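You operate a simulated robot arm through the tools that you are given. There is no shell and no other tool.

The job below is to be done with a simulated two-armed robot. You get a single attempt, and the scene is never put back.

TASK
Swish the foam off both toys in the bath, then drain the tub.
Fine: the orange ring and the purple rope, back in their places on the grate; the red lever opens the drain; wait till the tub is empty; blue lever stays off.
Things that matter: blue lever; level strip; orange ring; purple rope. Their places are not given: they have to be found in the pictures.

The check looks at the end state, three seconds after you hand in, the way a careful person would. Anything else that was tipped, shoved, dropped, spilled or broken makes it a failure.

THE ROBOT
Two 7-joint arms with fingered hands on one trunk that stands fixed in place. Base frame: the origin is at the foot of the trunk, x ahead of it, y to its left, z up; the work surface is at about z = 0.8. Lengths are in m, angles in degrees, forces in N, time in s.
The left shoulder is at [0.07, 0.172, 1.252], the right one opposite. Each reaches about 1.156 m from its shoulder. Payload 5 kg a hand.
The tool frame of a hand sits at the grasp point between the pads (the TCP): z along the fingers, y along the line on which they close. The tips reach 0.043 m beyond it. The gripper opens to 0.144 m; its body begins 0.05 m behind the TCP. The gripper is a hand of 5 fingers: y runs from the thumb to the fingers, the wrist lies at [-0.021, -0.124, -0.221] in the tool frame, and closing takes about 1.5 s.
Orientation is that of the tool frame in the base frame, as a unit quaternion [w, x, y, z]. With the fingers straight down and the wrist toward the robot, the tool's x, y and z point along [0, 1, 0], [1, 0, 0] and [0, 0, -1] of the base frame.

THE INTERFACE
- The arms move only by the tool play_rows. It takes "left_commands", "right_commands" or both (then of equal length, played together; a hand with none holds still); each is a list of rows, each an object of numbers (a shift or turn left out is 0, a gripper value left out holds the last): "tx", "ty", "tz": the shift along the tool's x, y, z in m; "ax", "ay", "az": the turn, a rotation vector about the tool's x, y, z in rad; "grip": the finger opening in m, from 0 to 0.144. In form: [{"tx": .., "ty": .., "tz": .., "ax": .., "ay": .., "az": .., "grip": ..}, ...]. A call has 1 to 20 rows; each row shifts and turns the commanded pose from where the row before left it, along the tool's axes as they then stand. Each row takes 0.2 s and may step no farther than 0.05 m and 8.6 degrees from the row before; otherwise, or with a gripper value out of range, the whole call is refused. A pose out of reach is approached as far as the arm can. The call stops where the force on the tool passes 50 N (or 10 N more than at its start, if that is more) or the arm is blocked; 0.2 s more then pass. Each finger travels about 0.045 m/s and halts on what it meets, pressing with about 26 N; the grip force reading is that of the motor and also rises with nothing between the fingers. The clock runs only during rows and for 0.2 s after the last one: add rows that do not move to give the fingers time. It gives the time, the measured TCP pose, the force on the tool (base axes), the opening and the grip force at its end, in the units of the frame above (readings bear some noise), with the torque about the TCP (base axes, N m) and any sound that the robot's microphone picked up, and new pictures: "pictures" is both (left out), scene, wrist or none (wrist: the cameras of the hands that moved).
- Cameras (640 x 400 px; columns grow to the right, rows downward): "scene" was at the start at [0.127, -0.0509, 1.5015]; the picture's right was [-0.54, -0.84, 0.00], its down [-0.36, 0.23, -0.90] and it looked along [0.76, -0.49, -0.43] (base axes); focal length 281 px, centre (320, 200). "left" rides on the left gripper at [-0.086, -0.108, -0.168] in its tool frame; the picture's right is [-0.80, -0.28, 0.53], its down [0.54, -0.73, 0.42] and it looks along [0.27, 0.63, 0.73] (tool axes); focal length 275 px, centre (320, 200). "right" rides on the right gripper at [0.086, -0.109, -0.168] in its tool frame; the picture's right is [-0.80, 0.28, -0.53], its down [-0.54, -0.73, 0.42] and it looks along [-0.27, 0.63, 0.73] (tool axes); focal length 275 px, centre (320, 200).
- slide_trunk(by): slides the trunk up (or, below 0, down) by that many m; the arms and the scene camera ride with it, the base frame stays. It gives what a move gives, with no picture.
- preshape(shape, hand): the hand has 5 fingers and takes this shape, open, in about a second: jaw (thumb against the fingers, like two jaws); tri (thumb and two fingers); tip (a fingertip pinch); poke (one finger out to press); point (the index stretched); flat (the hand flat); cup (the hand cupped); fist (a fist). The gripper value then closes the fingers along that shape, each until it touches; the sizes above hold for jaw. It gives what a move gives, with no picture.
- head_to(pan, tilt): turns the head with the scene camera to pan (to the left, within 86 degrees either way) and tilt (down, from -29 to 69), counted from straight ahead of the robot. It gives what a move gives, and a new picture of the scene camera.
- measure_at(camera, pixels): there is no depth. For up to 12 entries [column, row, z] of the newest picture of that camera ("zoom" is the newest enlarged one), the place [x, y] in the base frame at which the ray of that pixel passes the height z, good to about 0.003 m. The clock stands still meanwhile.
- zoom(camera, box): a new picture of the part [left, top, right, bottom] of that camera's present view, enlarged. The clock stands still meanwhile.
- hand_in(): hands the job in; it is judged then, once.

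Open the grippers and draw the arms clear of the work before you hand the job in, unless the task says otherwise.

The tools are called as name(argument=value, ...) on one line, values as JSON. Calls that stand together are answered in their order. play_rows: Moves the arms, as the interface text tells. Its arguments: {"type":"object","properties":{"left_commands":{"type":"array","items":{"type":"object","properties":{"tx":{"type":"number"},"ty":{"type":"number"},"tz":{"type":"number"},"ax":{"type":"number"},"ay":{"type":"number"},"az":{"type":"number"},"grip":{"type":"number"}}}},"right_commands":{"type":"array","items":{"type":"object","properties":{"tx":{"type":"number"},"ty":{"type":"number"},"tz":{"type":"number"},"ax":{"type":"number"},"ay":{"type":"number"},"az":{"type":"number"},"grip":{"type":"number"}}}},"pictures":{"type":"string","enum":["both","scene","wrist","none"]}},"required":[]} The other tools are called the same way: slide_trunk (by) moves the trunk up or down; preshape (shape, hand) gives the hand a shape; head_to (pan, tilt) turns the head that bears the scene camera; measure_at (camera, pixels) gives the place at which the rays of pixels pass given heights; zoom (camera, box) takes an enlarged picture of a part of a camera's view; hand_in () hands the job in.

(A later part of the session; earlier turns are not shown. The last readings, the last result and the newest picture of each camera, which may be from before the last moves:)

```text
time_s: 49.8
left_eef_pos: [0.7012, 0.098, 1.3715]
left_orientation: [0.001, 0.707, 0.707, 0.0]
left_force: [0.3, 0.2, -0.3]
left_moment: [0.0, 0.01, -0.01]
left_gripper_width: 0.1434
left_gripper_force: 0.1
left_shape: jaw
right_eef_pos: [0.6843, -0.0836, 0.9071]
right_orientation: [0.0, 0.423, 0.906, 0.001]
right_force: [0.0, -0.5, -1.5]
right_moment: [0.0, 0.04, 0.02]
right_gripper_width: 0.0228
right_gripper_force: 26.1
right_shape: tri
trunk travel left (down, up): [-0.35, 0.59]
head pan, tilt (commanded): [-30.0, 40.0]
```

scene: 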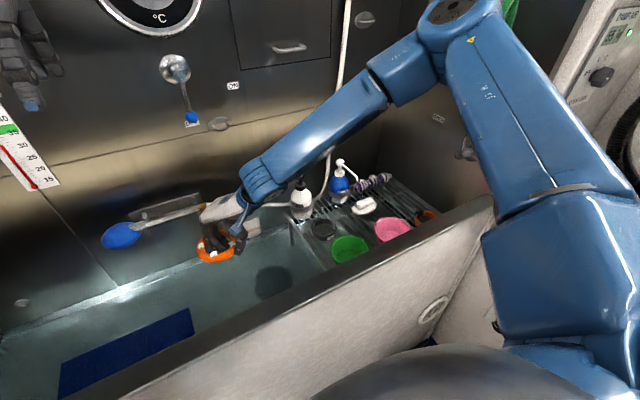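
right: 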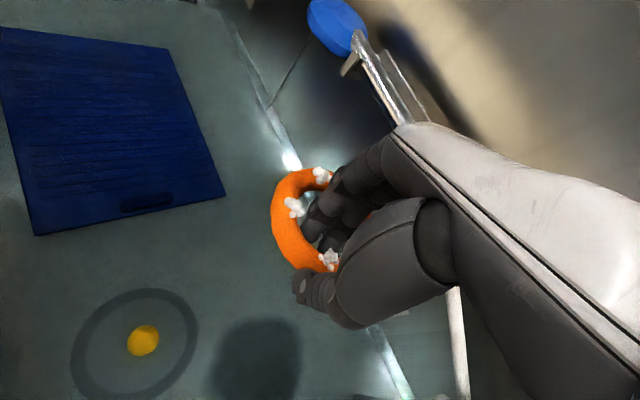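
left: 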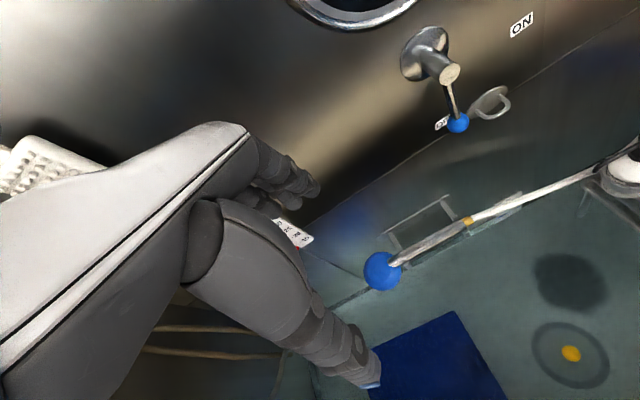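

Row 5 was short, but the present spot (0.684,-0.084) is already good for dipping: the ring is over clear water. I try lowering straight down from here.

play_rows(right_commands=[{"tz": 0.02}, {"tz": 0.02}, {"tz": 0.02}, {"tz": 0.02}, {"tz": 0.02}])

```text
time_s: 51.0
left_eef_pos: [0.7011, 0.0977, 1.372]
left_orientation: [0.0, 0.707, 0.707, 0.0]
left_force: [0.2, -0.7, 0.2]
left_moment: [-0.03, 0.0, 0.0]
left_gripper_width: 0.1436
left_gripper_force: 0.0
left_shape: jaw
right_eef_pos: [0.6624, -0.1274, 0.8529]
right_orientation: [0.0, 0.423, 0.906, 0.0]
right_force: [-0.4, 0.1, -1.3]
right_moment: [-0.03, 0.03, 0.01]
right_gripper_width: 0.023
right_gripper_force: 25.8
right_shape: tri
right hand out of reach, approached as far as the arm can: row 1, 2, 3, 4, 5
trunk travel left (down, up): [-0.35, 0.59]
head pan, tilt (commanded): [-30.0, 40.0]
```

scene: 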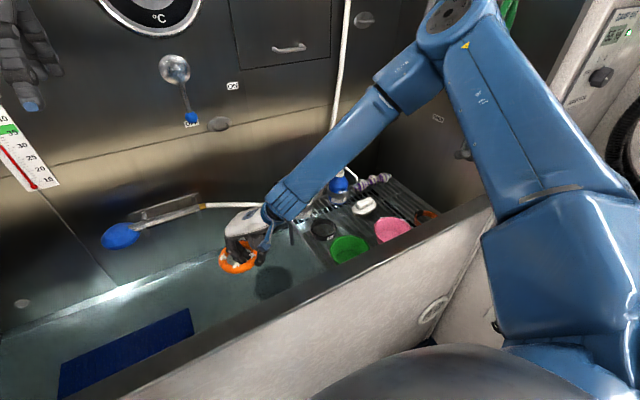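
right: 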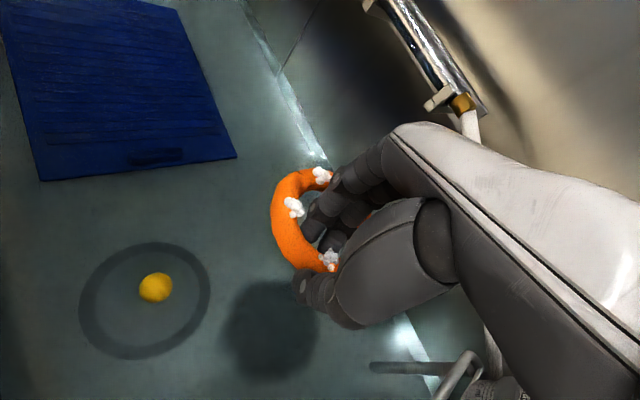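

The arm slid along a limit again because the forearm is too steep. I raise both hands by 0.18 m, then lower the trunk 0.18 m so the forearm comes in flatter at the same hand height.

play_rows(right_commands=[{"tz": -0.03}, {"tz": -0.03}, {"tz": -0.03}, {"tz": -0.03}, {"tz": -0.03}, {"tz": -0.03}], left_commands=[{"tz": -0.03}, {"tz": -0.03}, {"tz": -0.03}, {"tz": -0.03}, {"tz": -0.03}, {"tz": -0.03}])

slide_trunk(by=-0.18)

head_to(pan=-30, tilt=35)

```text
time_s: 52.4
left_eef_pos: [0.6987, 0.099, 1.5527]
left_orientation: [0.001, 0.706, 0.708, 0.001]
left_force: [-1.8, -0.1, 0.9]
left_moment: [0.02, -0.07, 0.01]
left_gripper_width: 0.1436
left_gripper_force: 0.1
left_shape: jaw
right_eef_pos: [0.6606, -0.1269, 1.034]
right_orientation: [0.0, 0.423, 0.906, 0.0]
right_force: [-0.5, -0.2, -0.5]
right_moment: [-0.05, 0.0, -0.05]
right_gripper_width: 0.0227
right_gripper_force: 26.5
right_shape: tri
trunk travel left (down, up): [-0.35, 0.59]
head pan, tilt (commanded): [-30.0, 40.0]
```

scene: 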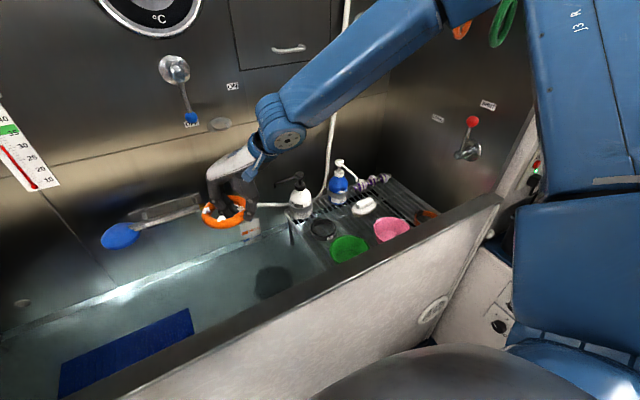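
right: 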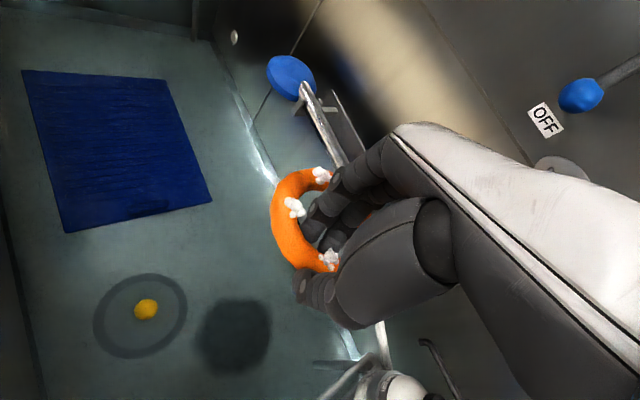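
left: 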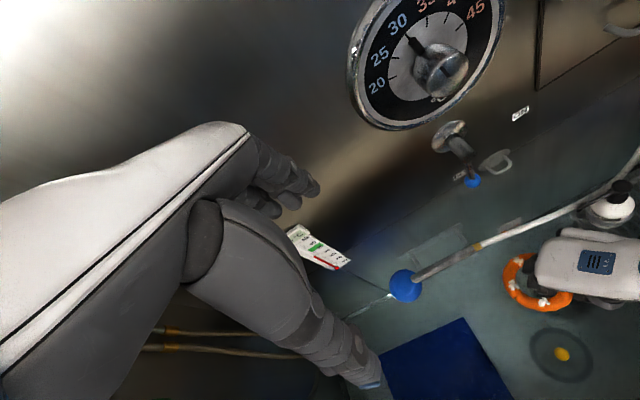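

```text
time_s: 54.4
left_eef_pos: [0.7001, 0.1004, 1.3699]
left_orientation: [0.0, 0.707, 0.707, 0.0]
left_force: [1.1, -1.0, 0.5]
left_moment: [0.02, -0.04, 0.02]
left_gripper_width: 0.1435
left_gripper_force: 0.0
left_shape: jaw
right_eef_pos: [0.6632, -0.1258, 0.8536]
right_orientation: [0.0, 0.423, 0.906, 0.001]
right_force: [-0.1, 0.8, -1.0]
right_moment: [-0.05, 0.02, 0.0]
right_gripper_width: 0.0227
right_gripper_force: 26.1
right_shape: tri
trunk travel left (down, up): [-0.17, 0.77]
head pan, tilt (commanded): [-30.0, 40.0]
```

```text
time_s: 55.1
left_eef_pos: [0.7009, 0.0991, 1.3709]
left_orientation: [0.0, 0.707, 0.707, -0.001]
left_force: [0.0, -0.2, 0.6]
left_moment: [0.01, 0.01, 0.01]
left_gripper_width: 0.1437
left_gripper_force: 0.0
left_shape: jaw
right_eef_pos: [0.6631, -0.1265, 0.8525]
right_orientation: [-0.001, 0.424, 0.906, 0.001]
right_force: [0.0, -0.1, -1.9]
right_moment: [-0.06, 0.0, 0.03]
right_gripper_width: 0.0229
right_gripper_force: 25.5
right_shape: tri
trunk travel left (down, up): [-0.17, 0.77]
head pan, tilt (commanded): [-30.0, 35.0]
```

scene: 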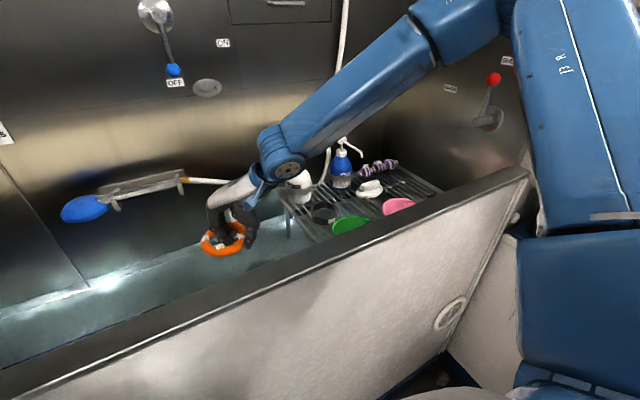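

The forearm now comes in flatter and clears the rim. I lower straight down 8 cm from here and look.

play_rows(right_commands=[{"tz": 0.02}, {"tz": 0.02}, {"tz": 0.02}, {"tz": 0.02}, {}])

zoom(camera="scene", box=[140, 160, 340, 290])

```text
time_s: 56.3
left_eef_pos: [0.6998, 0.0997, 1.3712]
left_orientation: [0.0, 0.707, 0.707, 0.0]
left_force: [0.4, -1.1, -0.4]
left_moment: [0.01, -0.01, 0.0]
left_gripper_width: 0.1436
left_gripper_force: 0.1
left_shape: jaw
right_eef_pos: [0.6633, -0.1265, 0.7727]
right_orientation: [0.0, 0.423, 0.906, 0.0]
right_force: [-0.5, 0.2, -0.9]
right_moment: [-0.01, 0.02, 0.01]
right_gripper_width: 0.0226
right_gripper_force: 26.2
right_shape: tri
trunk travel left (down, up): [-0.17, 0.77]
head pan, tilt (commanded): [-30.0, 35.0]
```

scene: 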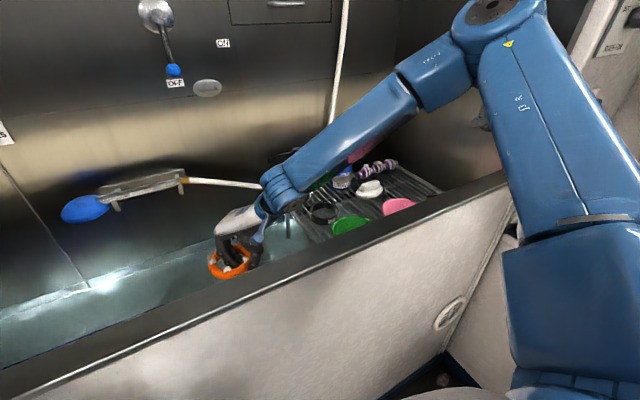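
right: 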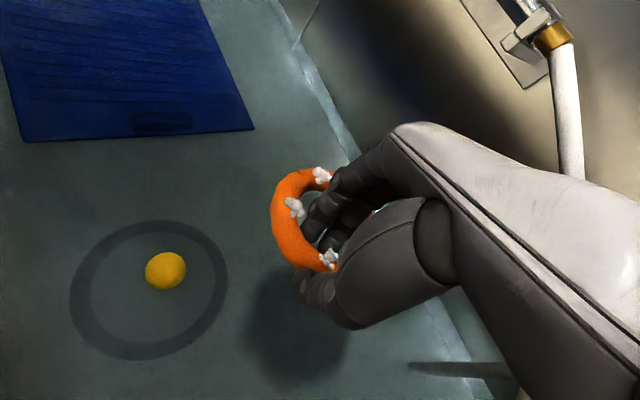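

```text
3.08 times, centred on (240, 225) of scene
```

zoom: 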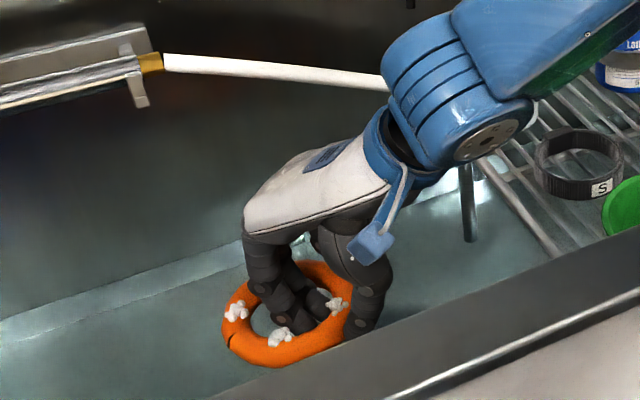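

Lowering works at z=0.773 and the ring approaches the water. I go down 3 cm more and examine for water contact.

play_rows(right_commands=[{"tz": 0.01}, {"tz": 0.01}, {"tz": 0.01}, {"tz": 0.01}, {}])

zoom(camera="scene", box=[180, 210, 300, 285])

measure_at(camera="right", pixels=[[300, 330, 0.635], [165, 270, 0.635]])

```text
time_s: 57.5
left_eef_pos: [0.7015, 0.0992, 1.3709]
left_orientation: [0.0, 0.707, 0.707, 0.001]
left_force: [-0.7, -0.6, 0.4]
left_moment: [0.01, -0.03, 0.01]
left_gripper_width: 0.1436
left_gripper_force: 0.0
left_shape: jaw
right_eef_pos: [0.664, -0.1271, 0.7334]
right_orientation: [0.0, 0.423, 0.906, -0.001]
right_force: [-0.2, -0.2, -0.7]
right_moment: [-0.03, 0.04, 0.03]
right_gripper_width: 0.0229
right_gripper_force: 26.0
right_shape: tri
trunk travel left (down, up): [-0.17, 0.77]
head pan, tilt (commanded): [-30.0, 35.0]
```

scene: 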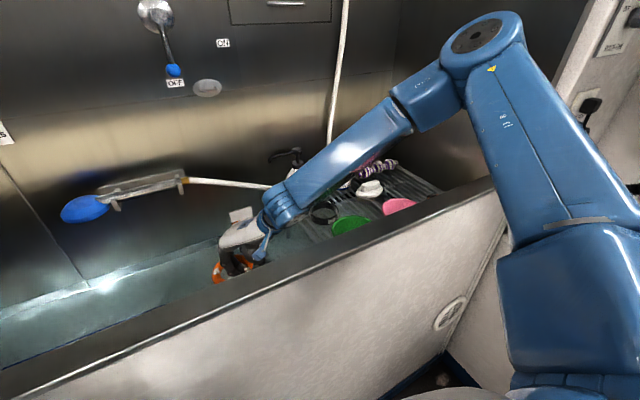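
right: 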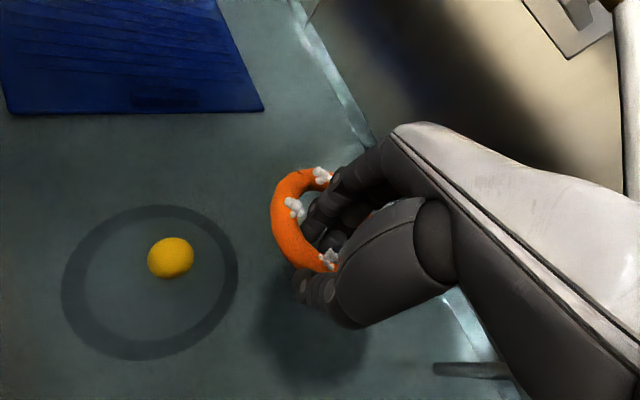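

```text
5.33 times, centred on (240, 248) of scene
```

zoom: 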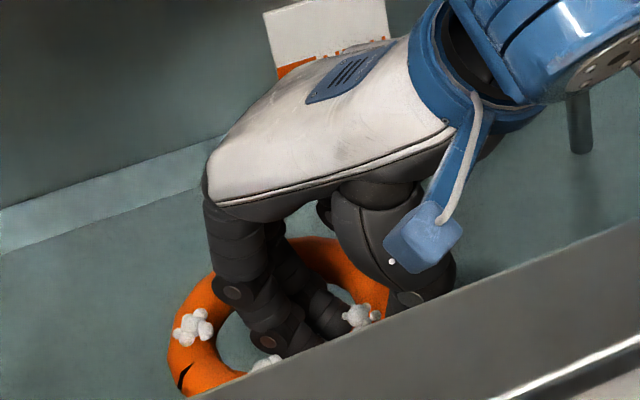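

```text
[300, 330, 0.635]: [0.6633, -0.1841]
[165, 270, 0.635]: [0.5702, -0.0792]
```

No water contact is visible yet at ring height ≈0.70. I continue down in 1 cm steps to TCP 0.703.

play_rows(right_commands=[{"tz": 0.01}, {"tz": 0.01}, {"tz": 0.01}, {}])

zoom(camera="right", box=[220, 130, 380, 330])

zoom(camera="left", box=[440, 220, 640, 400])

```text
time_s: 58.5
left_eef_pos: [0.7012, 0.0998, 1.3715]
left_orientation: [0.0, 0.707, 0.707, 0.0]
left_force: [-0.4, 0.0, -0.8]
left_moment: [-0.01, 0.04, 0.0]
left_gripper_width: 0.1439
left_gripper_force: 0.1
left_shape: jaw
right_eef_pos: [0.6626, -0.1272, 0.7026]
right_orientation: [-0.001, 0.422, 0.906, -0.001]
right_force: [0.2, 0.6, -1.5]
right_moment: [-0.01, 0.05, -0.03]
right_gripper_width: 0.0229
right_gripper_force: 25.9
right_shape: tri
trunk travel left (down, up): [-0.17, 0.77]
head pan, tilt (commanded): [-30.0, 35.0]
```

scene: 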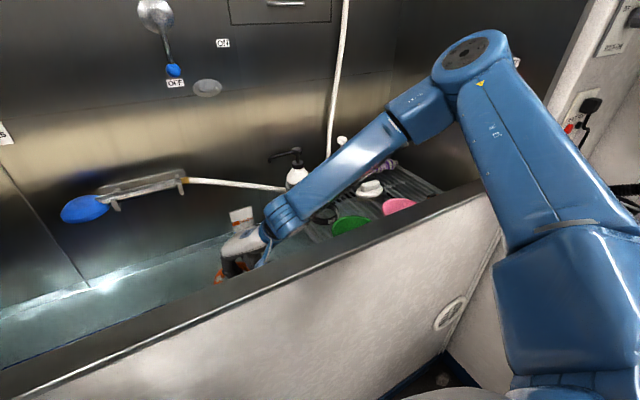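
right: 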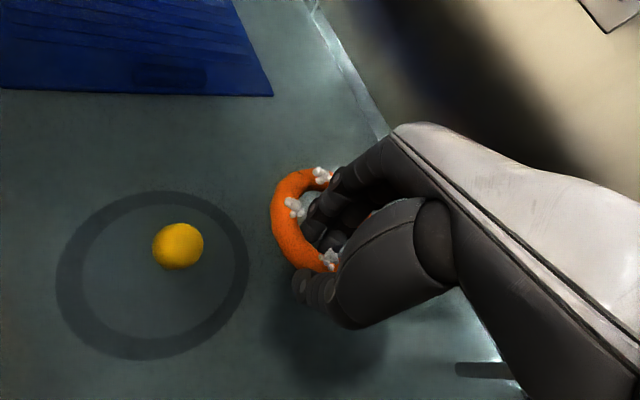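

```text
2.00 times, centred on (300, 230) of right
```

zoom: 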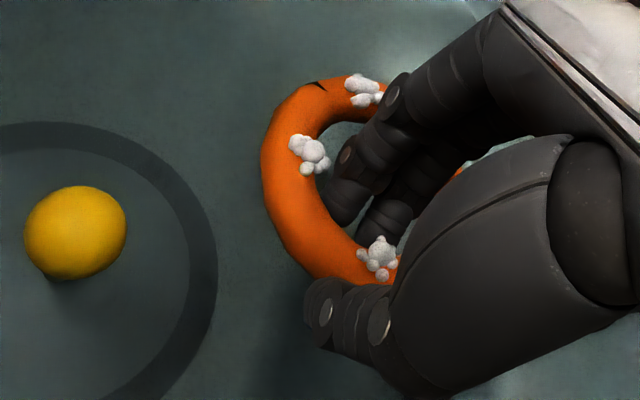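

```text
2.22 times, centred on (540, 310) of left
```

zoom: 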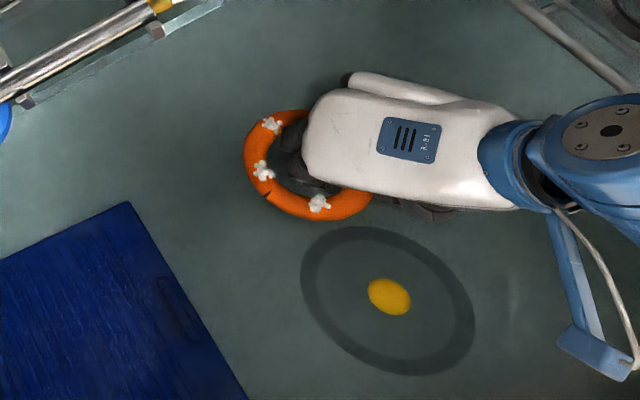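

The yellow object looks like a small ball with a shadow, near the ring of the drain. I triangulate it from the right and left cameras to keep clear of it.

measure_at(camera="right", pixels=[[178, 246, 0.6], [178, 246, 0.65], [178, 246, 0.7], [155, 275, 0.6], [155, 275, 0.65], [57, 280, 0.63], [249, 262, 0.63], [172, 190, 0.63], [140, 359, 0.63]])

measure_at(camera="left", pixels=[[570.6, 353.7, 0.6], [570.6, 353.7, 0.65], [570.6, 353.7, 0.7], [555, 322, 0.6], [555, 322, 0.63]])

zoom(camera="right", box=[40, 170, 280, 370])

```text
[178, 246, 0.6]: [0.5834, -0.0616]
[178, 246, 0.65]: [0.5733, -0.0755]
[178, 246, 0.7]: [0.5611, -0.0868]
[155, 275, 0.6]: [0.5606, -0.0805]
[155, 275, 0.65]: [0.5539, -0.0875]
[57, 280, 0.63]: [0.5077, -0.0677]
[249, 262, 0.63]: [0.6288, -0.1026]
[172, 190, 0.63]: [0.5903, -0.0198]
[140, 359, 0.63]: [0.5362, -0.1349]
```

```text
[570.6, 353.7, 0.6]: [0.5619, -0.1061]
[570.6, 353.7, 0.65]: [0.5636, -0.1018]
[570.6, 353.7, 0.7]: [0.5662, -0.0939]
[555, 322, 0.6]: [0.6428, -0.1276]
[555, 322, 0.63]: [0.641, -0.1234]
```

```text
2.00 times, centred on (160, 270) of right
```

zoom: 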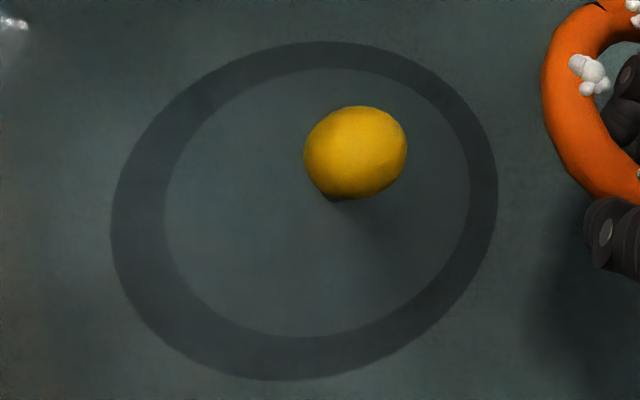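

The yellow ball is a knob around (0.565,-0.085,0.70) over the drain circle, so I move the ring further back to (0.70,-0.14) before going lower.

play_rows(right_commands=[{"tx": -0.017, "ty": 0.01}, {"tx": -0.017, "ty": 0.01}, {"tz": 0.005}, {"tz": 0.005}, {}])

zoom(camera="right", box=[220, 130, 380, 330])

zoom(camera="left", box=[440, 220, 640, 400])

```text
time_s: 59.7
left_eef_pos: [0.6993, 0.0997, 1.3721]
left_orientation: [0.0, 0.708, 0.707, 0.0]
left_force: [-0.1, 0.4, 0.6]
left_moment: [-0.01, -0.01, -0.02]
left_gripper_width: 0.1438
left_gripper_force: 0.0
left_shape: jaw
right_eef_pos: [0.7008, -0.1388, 0.6932]
right_orientation: [0.0, 0.423, 0.906, -0.001]
right_force: [0.6, 0.1, 0.1]
right_moment: [-0.02, 0.06, -0.01]
right_gripper_width: 0.0228
right_gripper_force: 26.2
right_shape: tri
trunk travel left (down, up): [-0.17, 0.77]
head pan, tilt (commanded): [-30.0, 35.0]
```

scene: 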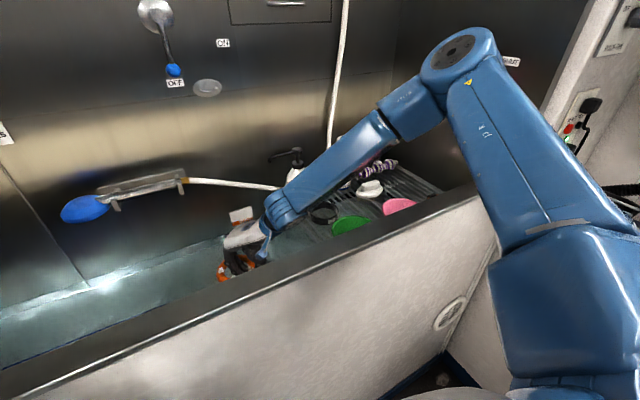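
right: 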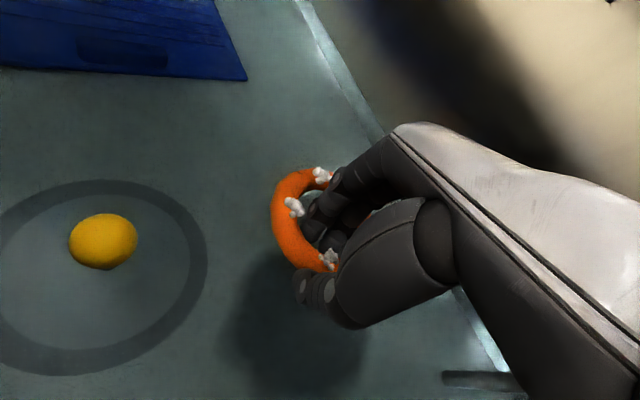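

```text
2.00 times, centred on (300, 230) of right
```

zoom: 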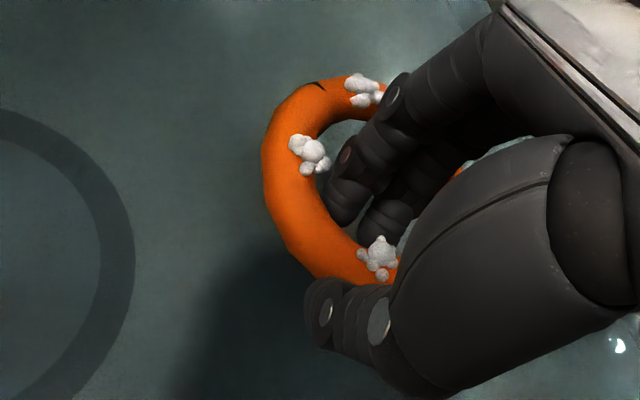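

```text
2.22 times, centred on (540, 310) of left
```

zoom: 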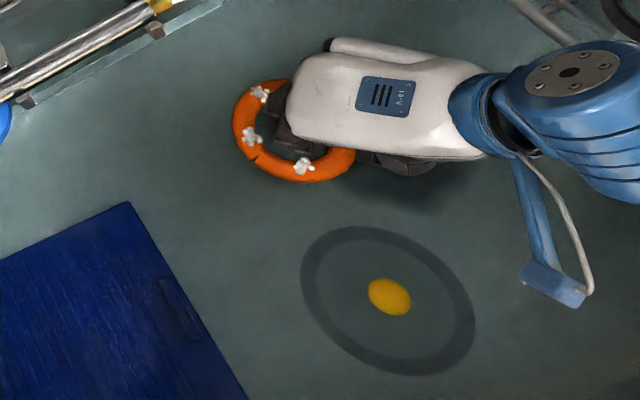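

Still no water contact or force at ring height 0.66. I keep lowering in 4 mm steps, watching the force and sound.

play_rows(right_commands=[{"tz": 0.004}, {"tz": 0.004}, {"tz": 0.004}, {}])

zoom(camera="right", box=[220, 130, 380, 330])

zoom(camera="left", box=[480, 230, 600, 310])

```text
time_s: 60.7
left_eef_pos: [0.7011, 0.1002, 1.3704]
left_orientation: [0.0, 0.707, 0.707, -0.001]
left_force: [-0.2, -0.2, 0.0]
left_moment: [0.01, 0.04, 0.01]
left_gripper_width: 0.1436
left_gripper_force: 0.0
left_shape: jaw
right_eef_pos: [0.7005, -0.1399, 0.681]
right_orientation: [0.0, 0.424, 0.906, 0.0]
right_force: [0.1, -0.2, -1.3]
right_moment: [0.0, 0.02, 0.0]
right_gripper_width: 0.0228
right_gripper_force: 25.4
right_shape: tri
trunk travel left (down, up): [-0.17, 0.77]
head pan, tilt (commanded): [-30.0, 35.0]
```

scene: 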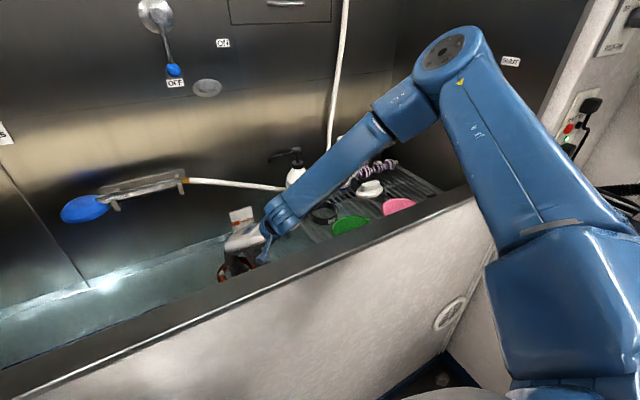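
right: 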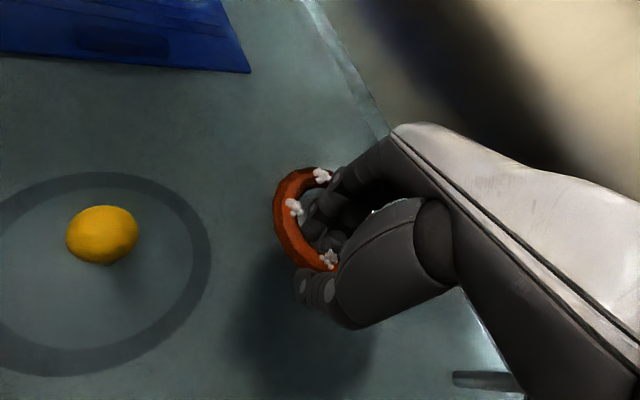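

```text
2.00 times, centred on (300, 230) of right
```

zoom: 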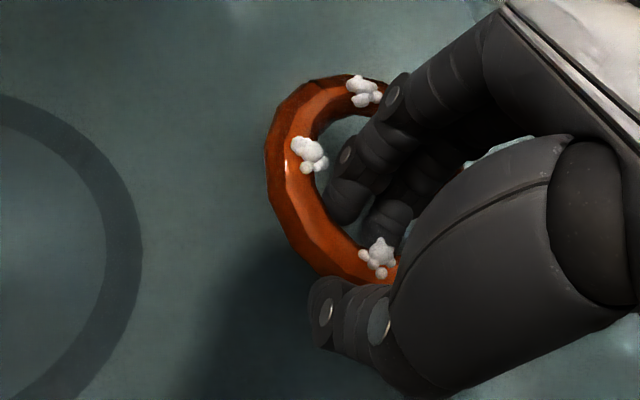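

```text
5.00 times, centred on (540, 270) of left
```

zoom: 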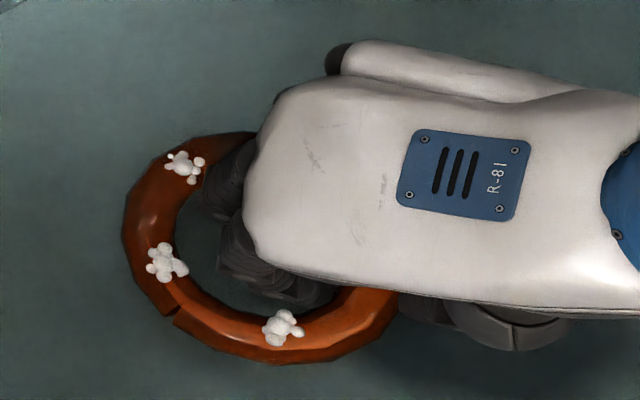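

The ring has turned dark and glossy — it is in the water now, foam still on. I go a bit lower in 3 mm steps to find the depth available.

play_rows(right_commands=[{"tz": 0.003}, {"tz": 0.003}, {"tz": 0.003}, {}])

zoom(camera="right", box=[220, 130, 380, 330])

zoom(camera="left", box=[480, 230, 600, 310])

```text
time_s: 61.7
left_eef_pos: [0.7009, 0.0992, 1.3701]
left_orientation: [0.0, 0.707, 0.707, 0.0]
left_force: [0.4, -0.7, -0.8]
left_moment: [0.01, 0.01, 0.03]
left_gripper_width: 0.1436
left_gripper_force: 0.1
left_shape: jaw
right_eef_pos: [0.697, -0.1431, 0.6759]
right_orientation: [0.0, 0.423, 0.906, 0.0]
right_force: [0.2, -0.2, -0.3]
right_moment: [0.01, 0.02, 0.0]
right_gripper_width: 0.023
right_gripper_force: 26.2
right_shape: tri
right hand out of reach, approached as far as the arm can: row 2
trunk travel left (down, up): [-0.17, 0.77]
head pan, tilt (commanded): [-30.0, 35.0]
```

scene: 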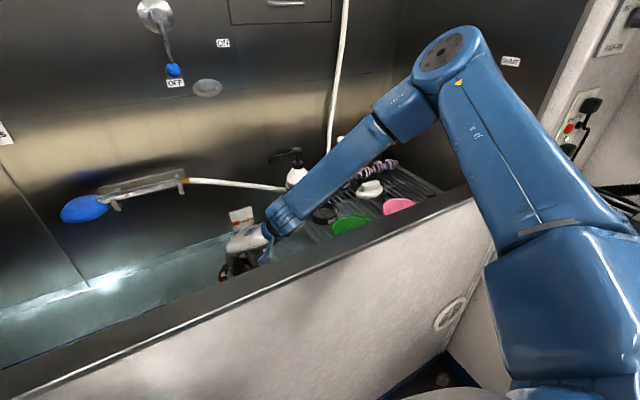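
right: 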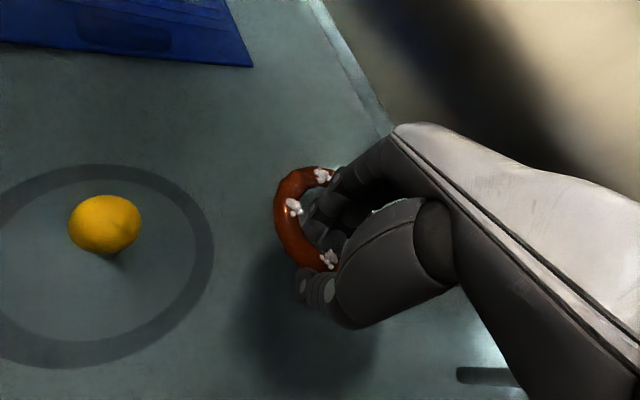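

```text
2.00 times, centred on (300, 230) of right
```

zoom: 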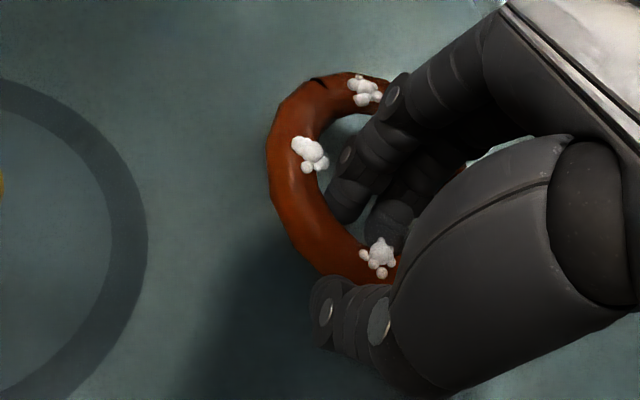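

```text
5.00 times, centred on (540, 270) of left
```

zoom: 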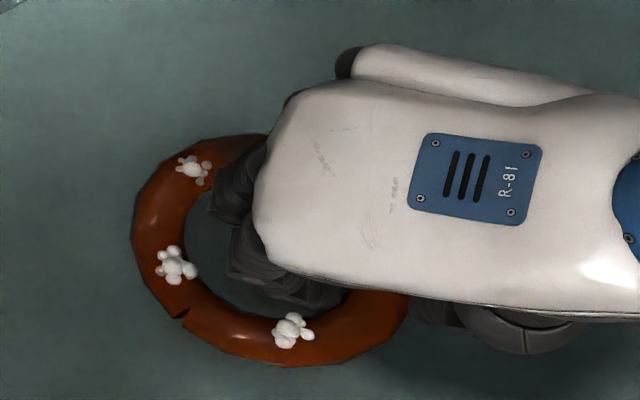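

The arm hits its limit again at 0.676. I raise the hand 9 cm, lower the trunk another 8 cm for margin, then check the posture.

play_rows(right_commands=[{"tz": -0.02}, {"tz": -0.025}, {"tz": -0.025}, {"tz": -0.02}], left_commands=[{"tz": -0.02}, {"tz": -0.02}, {"tz": -0.02}, {"tz": -0.02}], pictures="none")

slide_trunk(by=-0.08)

head_to(pan=-30, tilt=30)

```text
time_s: 62.7
left_eef_pos: [0.6991, 0.1004, 1.4519]
left_orientation: [0.0, 0.707, 0.707, 0.0]
left_force: [-0.8, 0.0, 0.4]
left_moment: [0.0, -0.04, 0.02]
left_gripper_width: 0.144
left_gripper_force: 0.1
left_shape: jaw
right_eef_pos: [0.6979, -0.1433, 0.7654]
right_orientation: [0.001, 0.423, 0.906, 0.0]
right_force: [-1.0, 0.3, -0.7]
right_moment: [-0.01, -0.02, 0.0]
right_gripper_width: 0.0229
right_gripper_force: 25.8
right_shape: tri
trunk travel left (down, up): [-0.17, 0.77]
head pan, tilt (commanded): [-30.0, 35.0]
```

```text
time_s: 63.8
left_eef_pos: [0.6997, 0.0989, 1.3709]
left_orientation: [-0.001, 0.707, 0.707, 0.0]
left_force: [-0.2, 0.8, -0.2]
left_moment: [0.02, -0.02, -0.03]
left_gripper_width: 0.1437
left_gripper_force: 0.0
left_shape: jaw
right_eef_pos: [0.698, -0.1423, 0.6848]
right_orientation: [-0.001, 0.423, 0.906, 0.001]
right_force: [-0.5, 0.7, -0.7]
right_moment: [-0.04, 0.03, 0.02]
right_gripper_width: 0.0227
right_gripper_force: 26.0
right_shape: tri
trunk travel left (down, up): [-0.09, 0.85]
head pan, tilt (commanded): [-30.0, 35.0]
```

```text
time_s: 64.5
left_eef_pos: [0.7005, 0.0994, 1.3718]
left_orientation: [0.0, 0.707, 0.707, 0.0]
left_force: [-0.5, 0.4, 0.4]
left_moment: [0.02, 0.01, -0.02]
left_gripper_width: 0.1438
left_gripper_force: 0.1
left_shape: jaw
right_eef_pos: [0.6982, -0.1403, 0.6847]
right_orientation: [0.0, 0.423, 0.906, 0.0]
right_force: [-0.7, -0.2, -0.5]
right_moment: [0.01, 0.03, 0.02]
right_gripper_width: 0.0226
right_gripper_force: 25.5
right_shape: tri
trunk travel left (down, up): [-0.09, 0.85]
head pan, tilt (commanded): [-30.0, 30.0]
```

scene: 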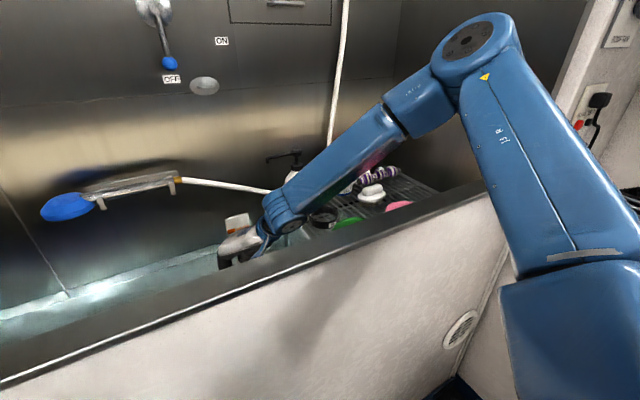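

Now I lower again in small steps from 0.685 toward 0.668, watching the force for the floor.

play_rows(right_commands=[{"tz": 0.005}, {"tz": 0.004}, {"tz": 0.004}, {"tz": 0.004}, {}], pictures="wrist")

zoom(camera="left", box=[480, 230, 600, 310])

```text
time_s: 65.7
left_eef_pos: [0.7006, 0.0997, 1.371]
left_orientation: [0.0, 0.708, 0.707, 0.0]
left_force: [0.1, -0.3, 0.3]
left_moment: [-0.03, -0.01, 0.01]
left_gripper_width: 0.1439
left_gripper_force: 0.0
left_shape: jaw
right_eef_pos: [0.6992, -0.1412, 0.6671]
right_orientation: [0.001, 0.422, 0.907, 0.0]
right_force: [0.4, -0.4, -1.5]
right_moment: [-0.05, 0.04, 0.0]
right_gripper_width: 0.0228
right_gripper_force: 26.0
right_shape: tri
trunk travel left (down, up): [-0.09, 0.85]
head pan, tilt (commanded): [-30.0, 30.0]
```

right: 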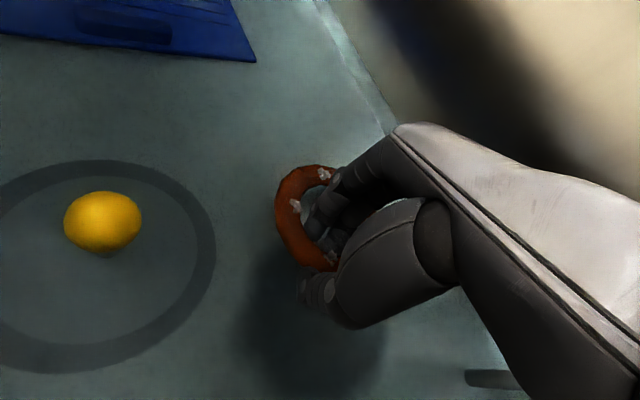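

```text
5.00 times, centred on (540, 270) of left
```

zoom: 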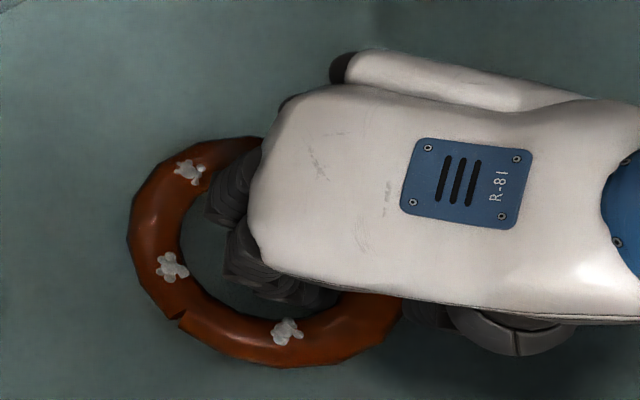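

The foam blobs are now partly under the surface (tinted), no floor contact yet. I go 1.2 cm lower so that the whole ring with foam is submerged.

play_rows(right_commands=[{"tz": 0.004}, {"tz": 0.004}, {"tz": 0.004}, {}], pictures="wrist")

zoom(camera="left", box=[480, 230, 600, 310])

```text
time_s: 66.7
left_eef_pos: [0.7004, 0.1002, 1.371]
left_orientation: [0.0, 0.707, 0.707, 0.0]
left_force: [0.6, 0.3, 0.1]
left_moment: [-0.03, -0.02, 0.0]
left_gripper_width: 0.1438
left_gripper_force: 0.1
left_shape: jaw
right_eef_pos: [0.7, -0.142, 0.656]
right_orientation: [0.0, 0.423, 0.906, 0.0]
right_force: [0.2, 0.7, -1.1]
right_moment: [-0.04, 0.03, 0.02]
right_gripper_width: 0.0229
right_gripper_force: 26.0
right_shape: tri
trunk travel left (down, up): [-0.09, 0.85]
head pan, tilt (commanded): [-30.0, 30.0]
```

right: 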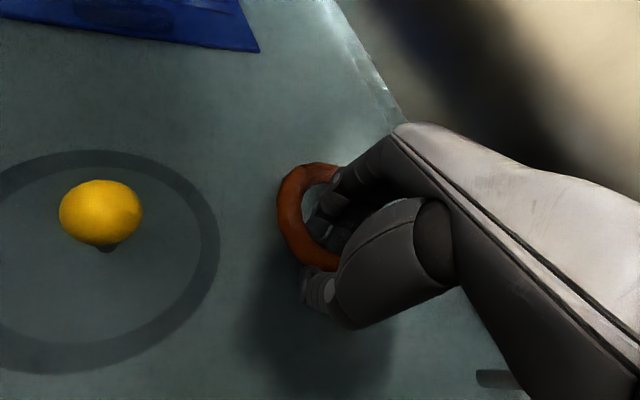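

```text
5.00 times, centred on (540, 270) of left
```

zoom: 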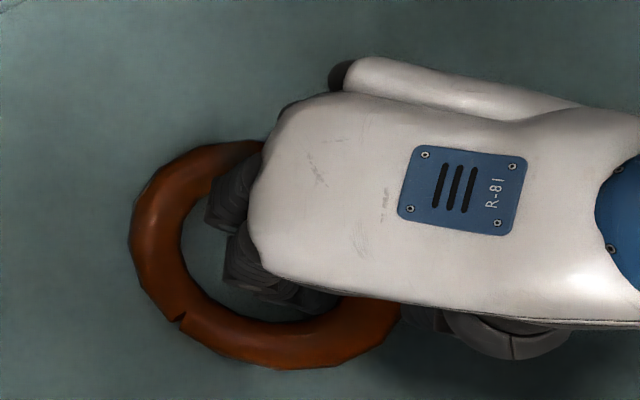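

The visible foam is gone once fully submerged at TCP 0.656. I swish the ring back and forth ±3 cm a few times to take off the rest.

play_rows(right_commands=[{"tx": 0.02}, {"tx": 0.015}, {"tx": -0.025}, {"tx": -0.025}, {"tx": -0.02}, {"tx": 0.025}, {"tx": 0.025}, {"tx": 0.02}, {"tx": -0.025}, {"tx": -0.025}, {"tx": -0.02}, {"tx": 0.025}, {"tx": 0.025}, {"tx": 0.02}, {"tx": -0.02}, {"tx": -0.015}, {}], pictures="wrist")

zoom(camera="left", box=[480, 230, 600, 310])

```text
time_s: 70.3
left_eef_pos: [0.7013, 0.1001, 1.371]
left_orientation: [0.0, 0.707, 0.707, 0.0]
left_force: [0.1, -0.2, 0.0]
left_moment: [-0.03, -0.01, 0.01]
left_gripper_width: 0.1437
left_gripper_force: 0.0
left_shape: jaw
right_eef_pos: [0.6998, -0.1414, 0.6557]
right_orientation: [0.0, 0.422, 0.906, 0.001]
right_force: [-0.2, 0.8, -0.7]
right_moment: [-0.03, 0.08, 0.0]
right_gripper_width: 0.0229
right_gripper_force: 25.5
right_shape: tri
trunk travel left (down, up): [-0.09, 0.85]
head pan, tilt (commanded): [-30.0, 30.0]
```

right: 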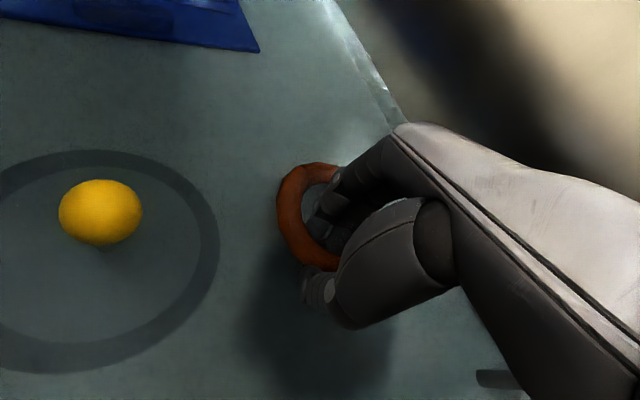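

```text
5.00 times, centred on (540, 270) of left
```

zoom: 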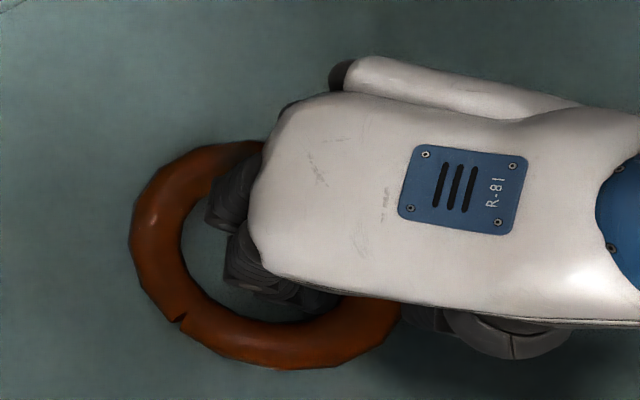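

No foam is visible under water after swishing. I lift the ring 9 cm out of the water to confirm it's clean.

play_rows(right_commands=[{"tz": -0.02}, {"tz": -0.025}, {"tz": -0.025}, {"tz": -0.02}, {}], pictures="wrist")

zoom(camera="left", box=[480, 230, 600, 310])

zoom(camera="right", box=[220, 130, 380, 330])

```text
time_s: 71.5
left_eef_pos: [0.7014, 0.1, 1.3711]
left_orientation: [-0.001, 0.708, 0.707, -0.002]
left_force: [0.2, -0.1, 0.0]
left_moment: [-0.03, 0.02, -0.02]
left_gripper_width: 0.1435
left_gripper_force: 0.0
left_shape: jaw
right_eef_pos: [0.699, -0.1417, 0.745]
right_orientation: [-0.001, 0.423, 0.906, -0.001]
right_force: [0.3, -0.9, -0.7]
right_moment: [-0.01, 0.03, -0.02]
right_gripper_width: 0.0228
right_gripper_force: 26.8
right_shape: tri
trunk travel left (down, up): [-0.09, 0.85]
head pan, tilt (commanded): [-30.0, 30.0]
```

right: 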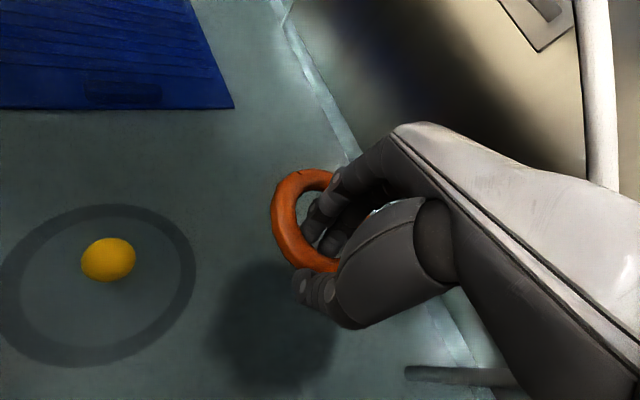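

```text
5.00 times, centred on (540, 270) of left
```

zoom: 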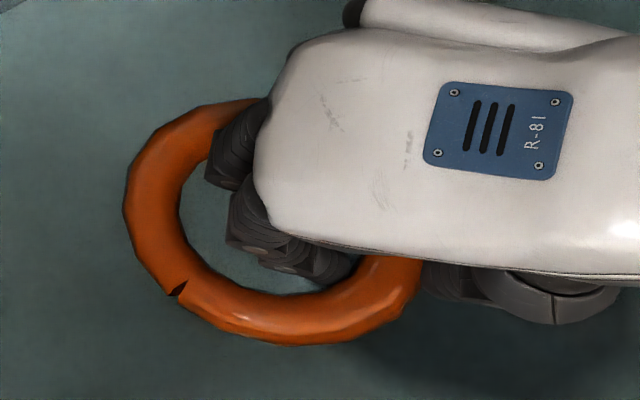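

```text
2.00 times, centred on (300, 230) of right
```

zoom: 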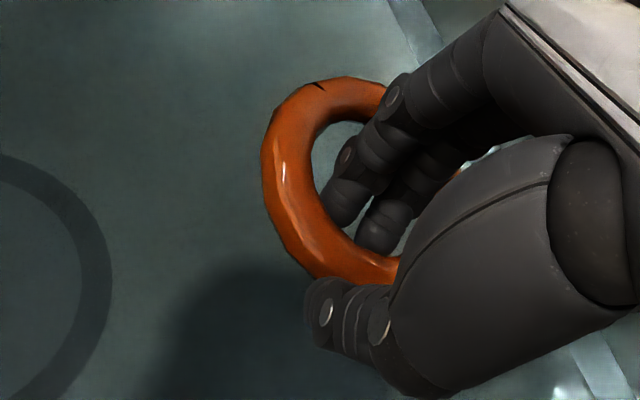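

The ring is clean and wet. I lower the left hand 10 cm, then raise the trunk 0.26 m back to its former height, which also lifts the ring to about z=1.0.

play_rows(left_commands=[{"tz": 0.025}, {"tz": 0.025}, {"tz": 0.025}, {"tz": 0.025}], pictures="none")

slide_trunk(by=0.26)

head_to(pan=-40, tilt=35)

```text
time_s: 72.5
left_eef_pos: [0.7006, 0.1016, 1.2718]
left_orientation: [-0.001, 0.708, 0.706, 0.0]
left_force: [0.8, -0.1, 0.1]
left_moment: [-0.02, 0.03, 0.02]
left_gripper_width: 0.1436
left_gripper_force: 0.0
left_shape: jaw
right_eef_pos: [0.7001, -0.1415, 0.7462]
right_orientation: [0.0, 0.423, 0.906, -0.001]
right_force: [0.4, 0.5, -0.3]
right_moment: [-0.02, 0.08, 0.03]
right_gripper_width: 0.0224
right_gripper_force: 26.2
right_shape: tri
trunk travel left (down, up): [-0.09, 0.85]
head pan, tilt (commanded): [-30.0, 30.0]
```

```text
time_s: 75.2
left_eef_pos: [0.7009, 0.101, 1.5315]
left_orientation: [0.001, 0.707, 0.707, 0.0]
left_force: [0.9, 1.0, 0.1]
left_moment: [-0.01, 0.0, 0.0]
left_gripper_width: 0.1438
left_gripper_force: 0.1
left_shape: jaw
right_eef_pos: [0.6986, -0.142, 1.006]
right_orientation: [0.0, 0.423, 0.906, 0.0]
right_force: [0.8, -0.2, -0.8]
right_moment: [-0.01, 0.04, 0.02]
right_gripper_width: 0.0224
right_gripper_force: 26.3
right_shape: tri
trunk travel left (down, up): [-0.35, 0.59]
head pan, tilt (commanded): [-30.0, 30.0]
```

```text
time_s: 75.9
left_eef_pos: [0.7013, 0.1009, 1.531]
left_orientation: [0.0, 0.707, 0.707, 0.0]
left_force: [0.3, -0.4, -0.3]
left_moment: [-0.01, 0.01, -0.03]
left_gripper_width: 0.1437
left_gripper_force: 0.1
left_shape: jaw
right_eef_pos: [0.6987, -0.1422, 1.0055]
right_orientation: [0.0, 0.424, 0.906, 0.0]
right_force: [0.6, 0.1, -1.7]
right_moment: [-0.03, 0.03, 0.02]
right_gripper_width: 0.0227
right_gripper_force: 26.1
right_shape: tri
trunk travel left (down, up): [-0.35, 0.59]
head pan, tilt (commanded): [-40.0, 35.0]
```

scene: 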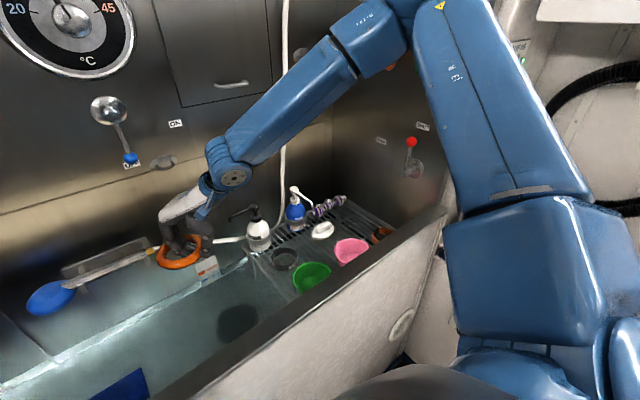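

I reverse the earlier carrying path: shift to x≈0.657, yaw back to 15°, then move right 25 cm at z≈1.02.

play_rows(right_commands=[{"tx": 0.0135, "ty": -0.0161, "tz": -0.007}, {"tx": 0.0135, "ty": -0.0161, "tz": -0.007}, {"az": 0.1371}, {"az": 0.1371}, {"az": 0.1371}, {"az": 0.1371}, {"az": 0.1371}, {"az": 0.1371}, {"az": 0.1371}, {"tx": -0.0345, "ty": 0.00925}, {"tx": -0.0345, "ty": 0.00925}, {"tx": -0.0345, "ty": 0.00925}, {"tx": -0.0345, "ty": 0.00925}, {"tx": -0.0345, "ty": 0.00925}, {"tx": -0.0345, "ty": 0.00925}, {"tx": -0.0345, "ty": 0.00925}])

```text
time_s: 79.3
left_eef_pos: [0.699, 0.0978, 1.5329]
left_orientation: [0.0, 0.707, 0.707, 0.001]
left_force: [-0.8, -0.7, 1.2]
left_moment: [0.06, -0.08, 0.02]
left_gripper_width: 0.1436
left_gripper_force: 0.0
left_shape: jaw
right_eef_pos: [0.6556, -0.3911, 1.0184]
right_orientation: [0.0, 0.793, 0.609, 0.001]
right_force: [-0.8, 0.2, -1.1]
right_moment: [0.06, 0.03, -0.01]
right_gripper_width: 0.0227
right_gripper_force: 25.9
right_shape: tri
trunk travel left (down, up): [-0.35, 0.59]
head pan, tilt (commanded): [-40.0, 35.0]
```

scene: 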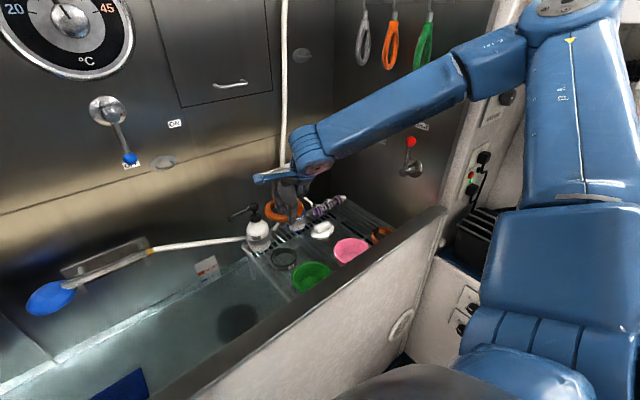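
right: 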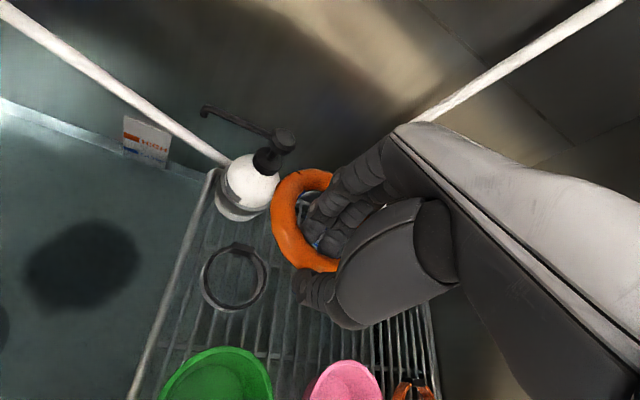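

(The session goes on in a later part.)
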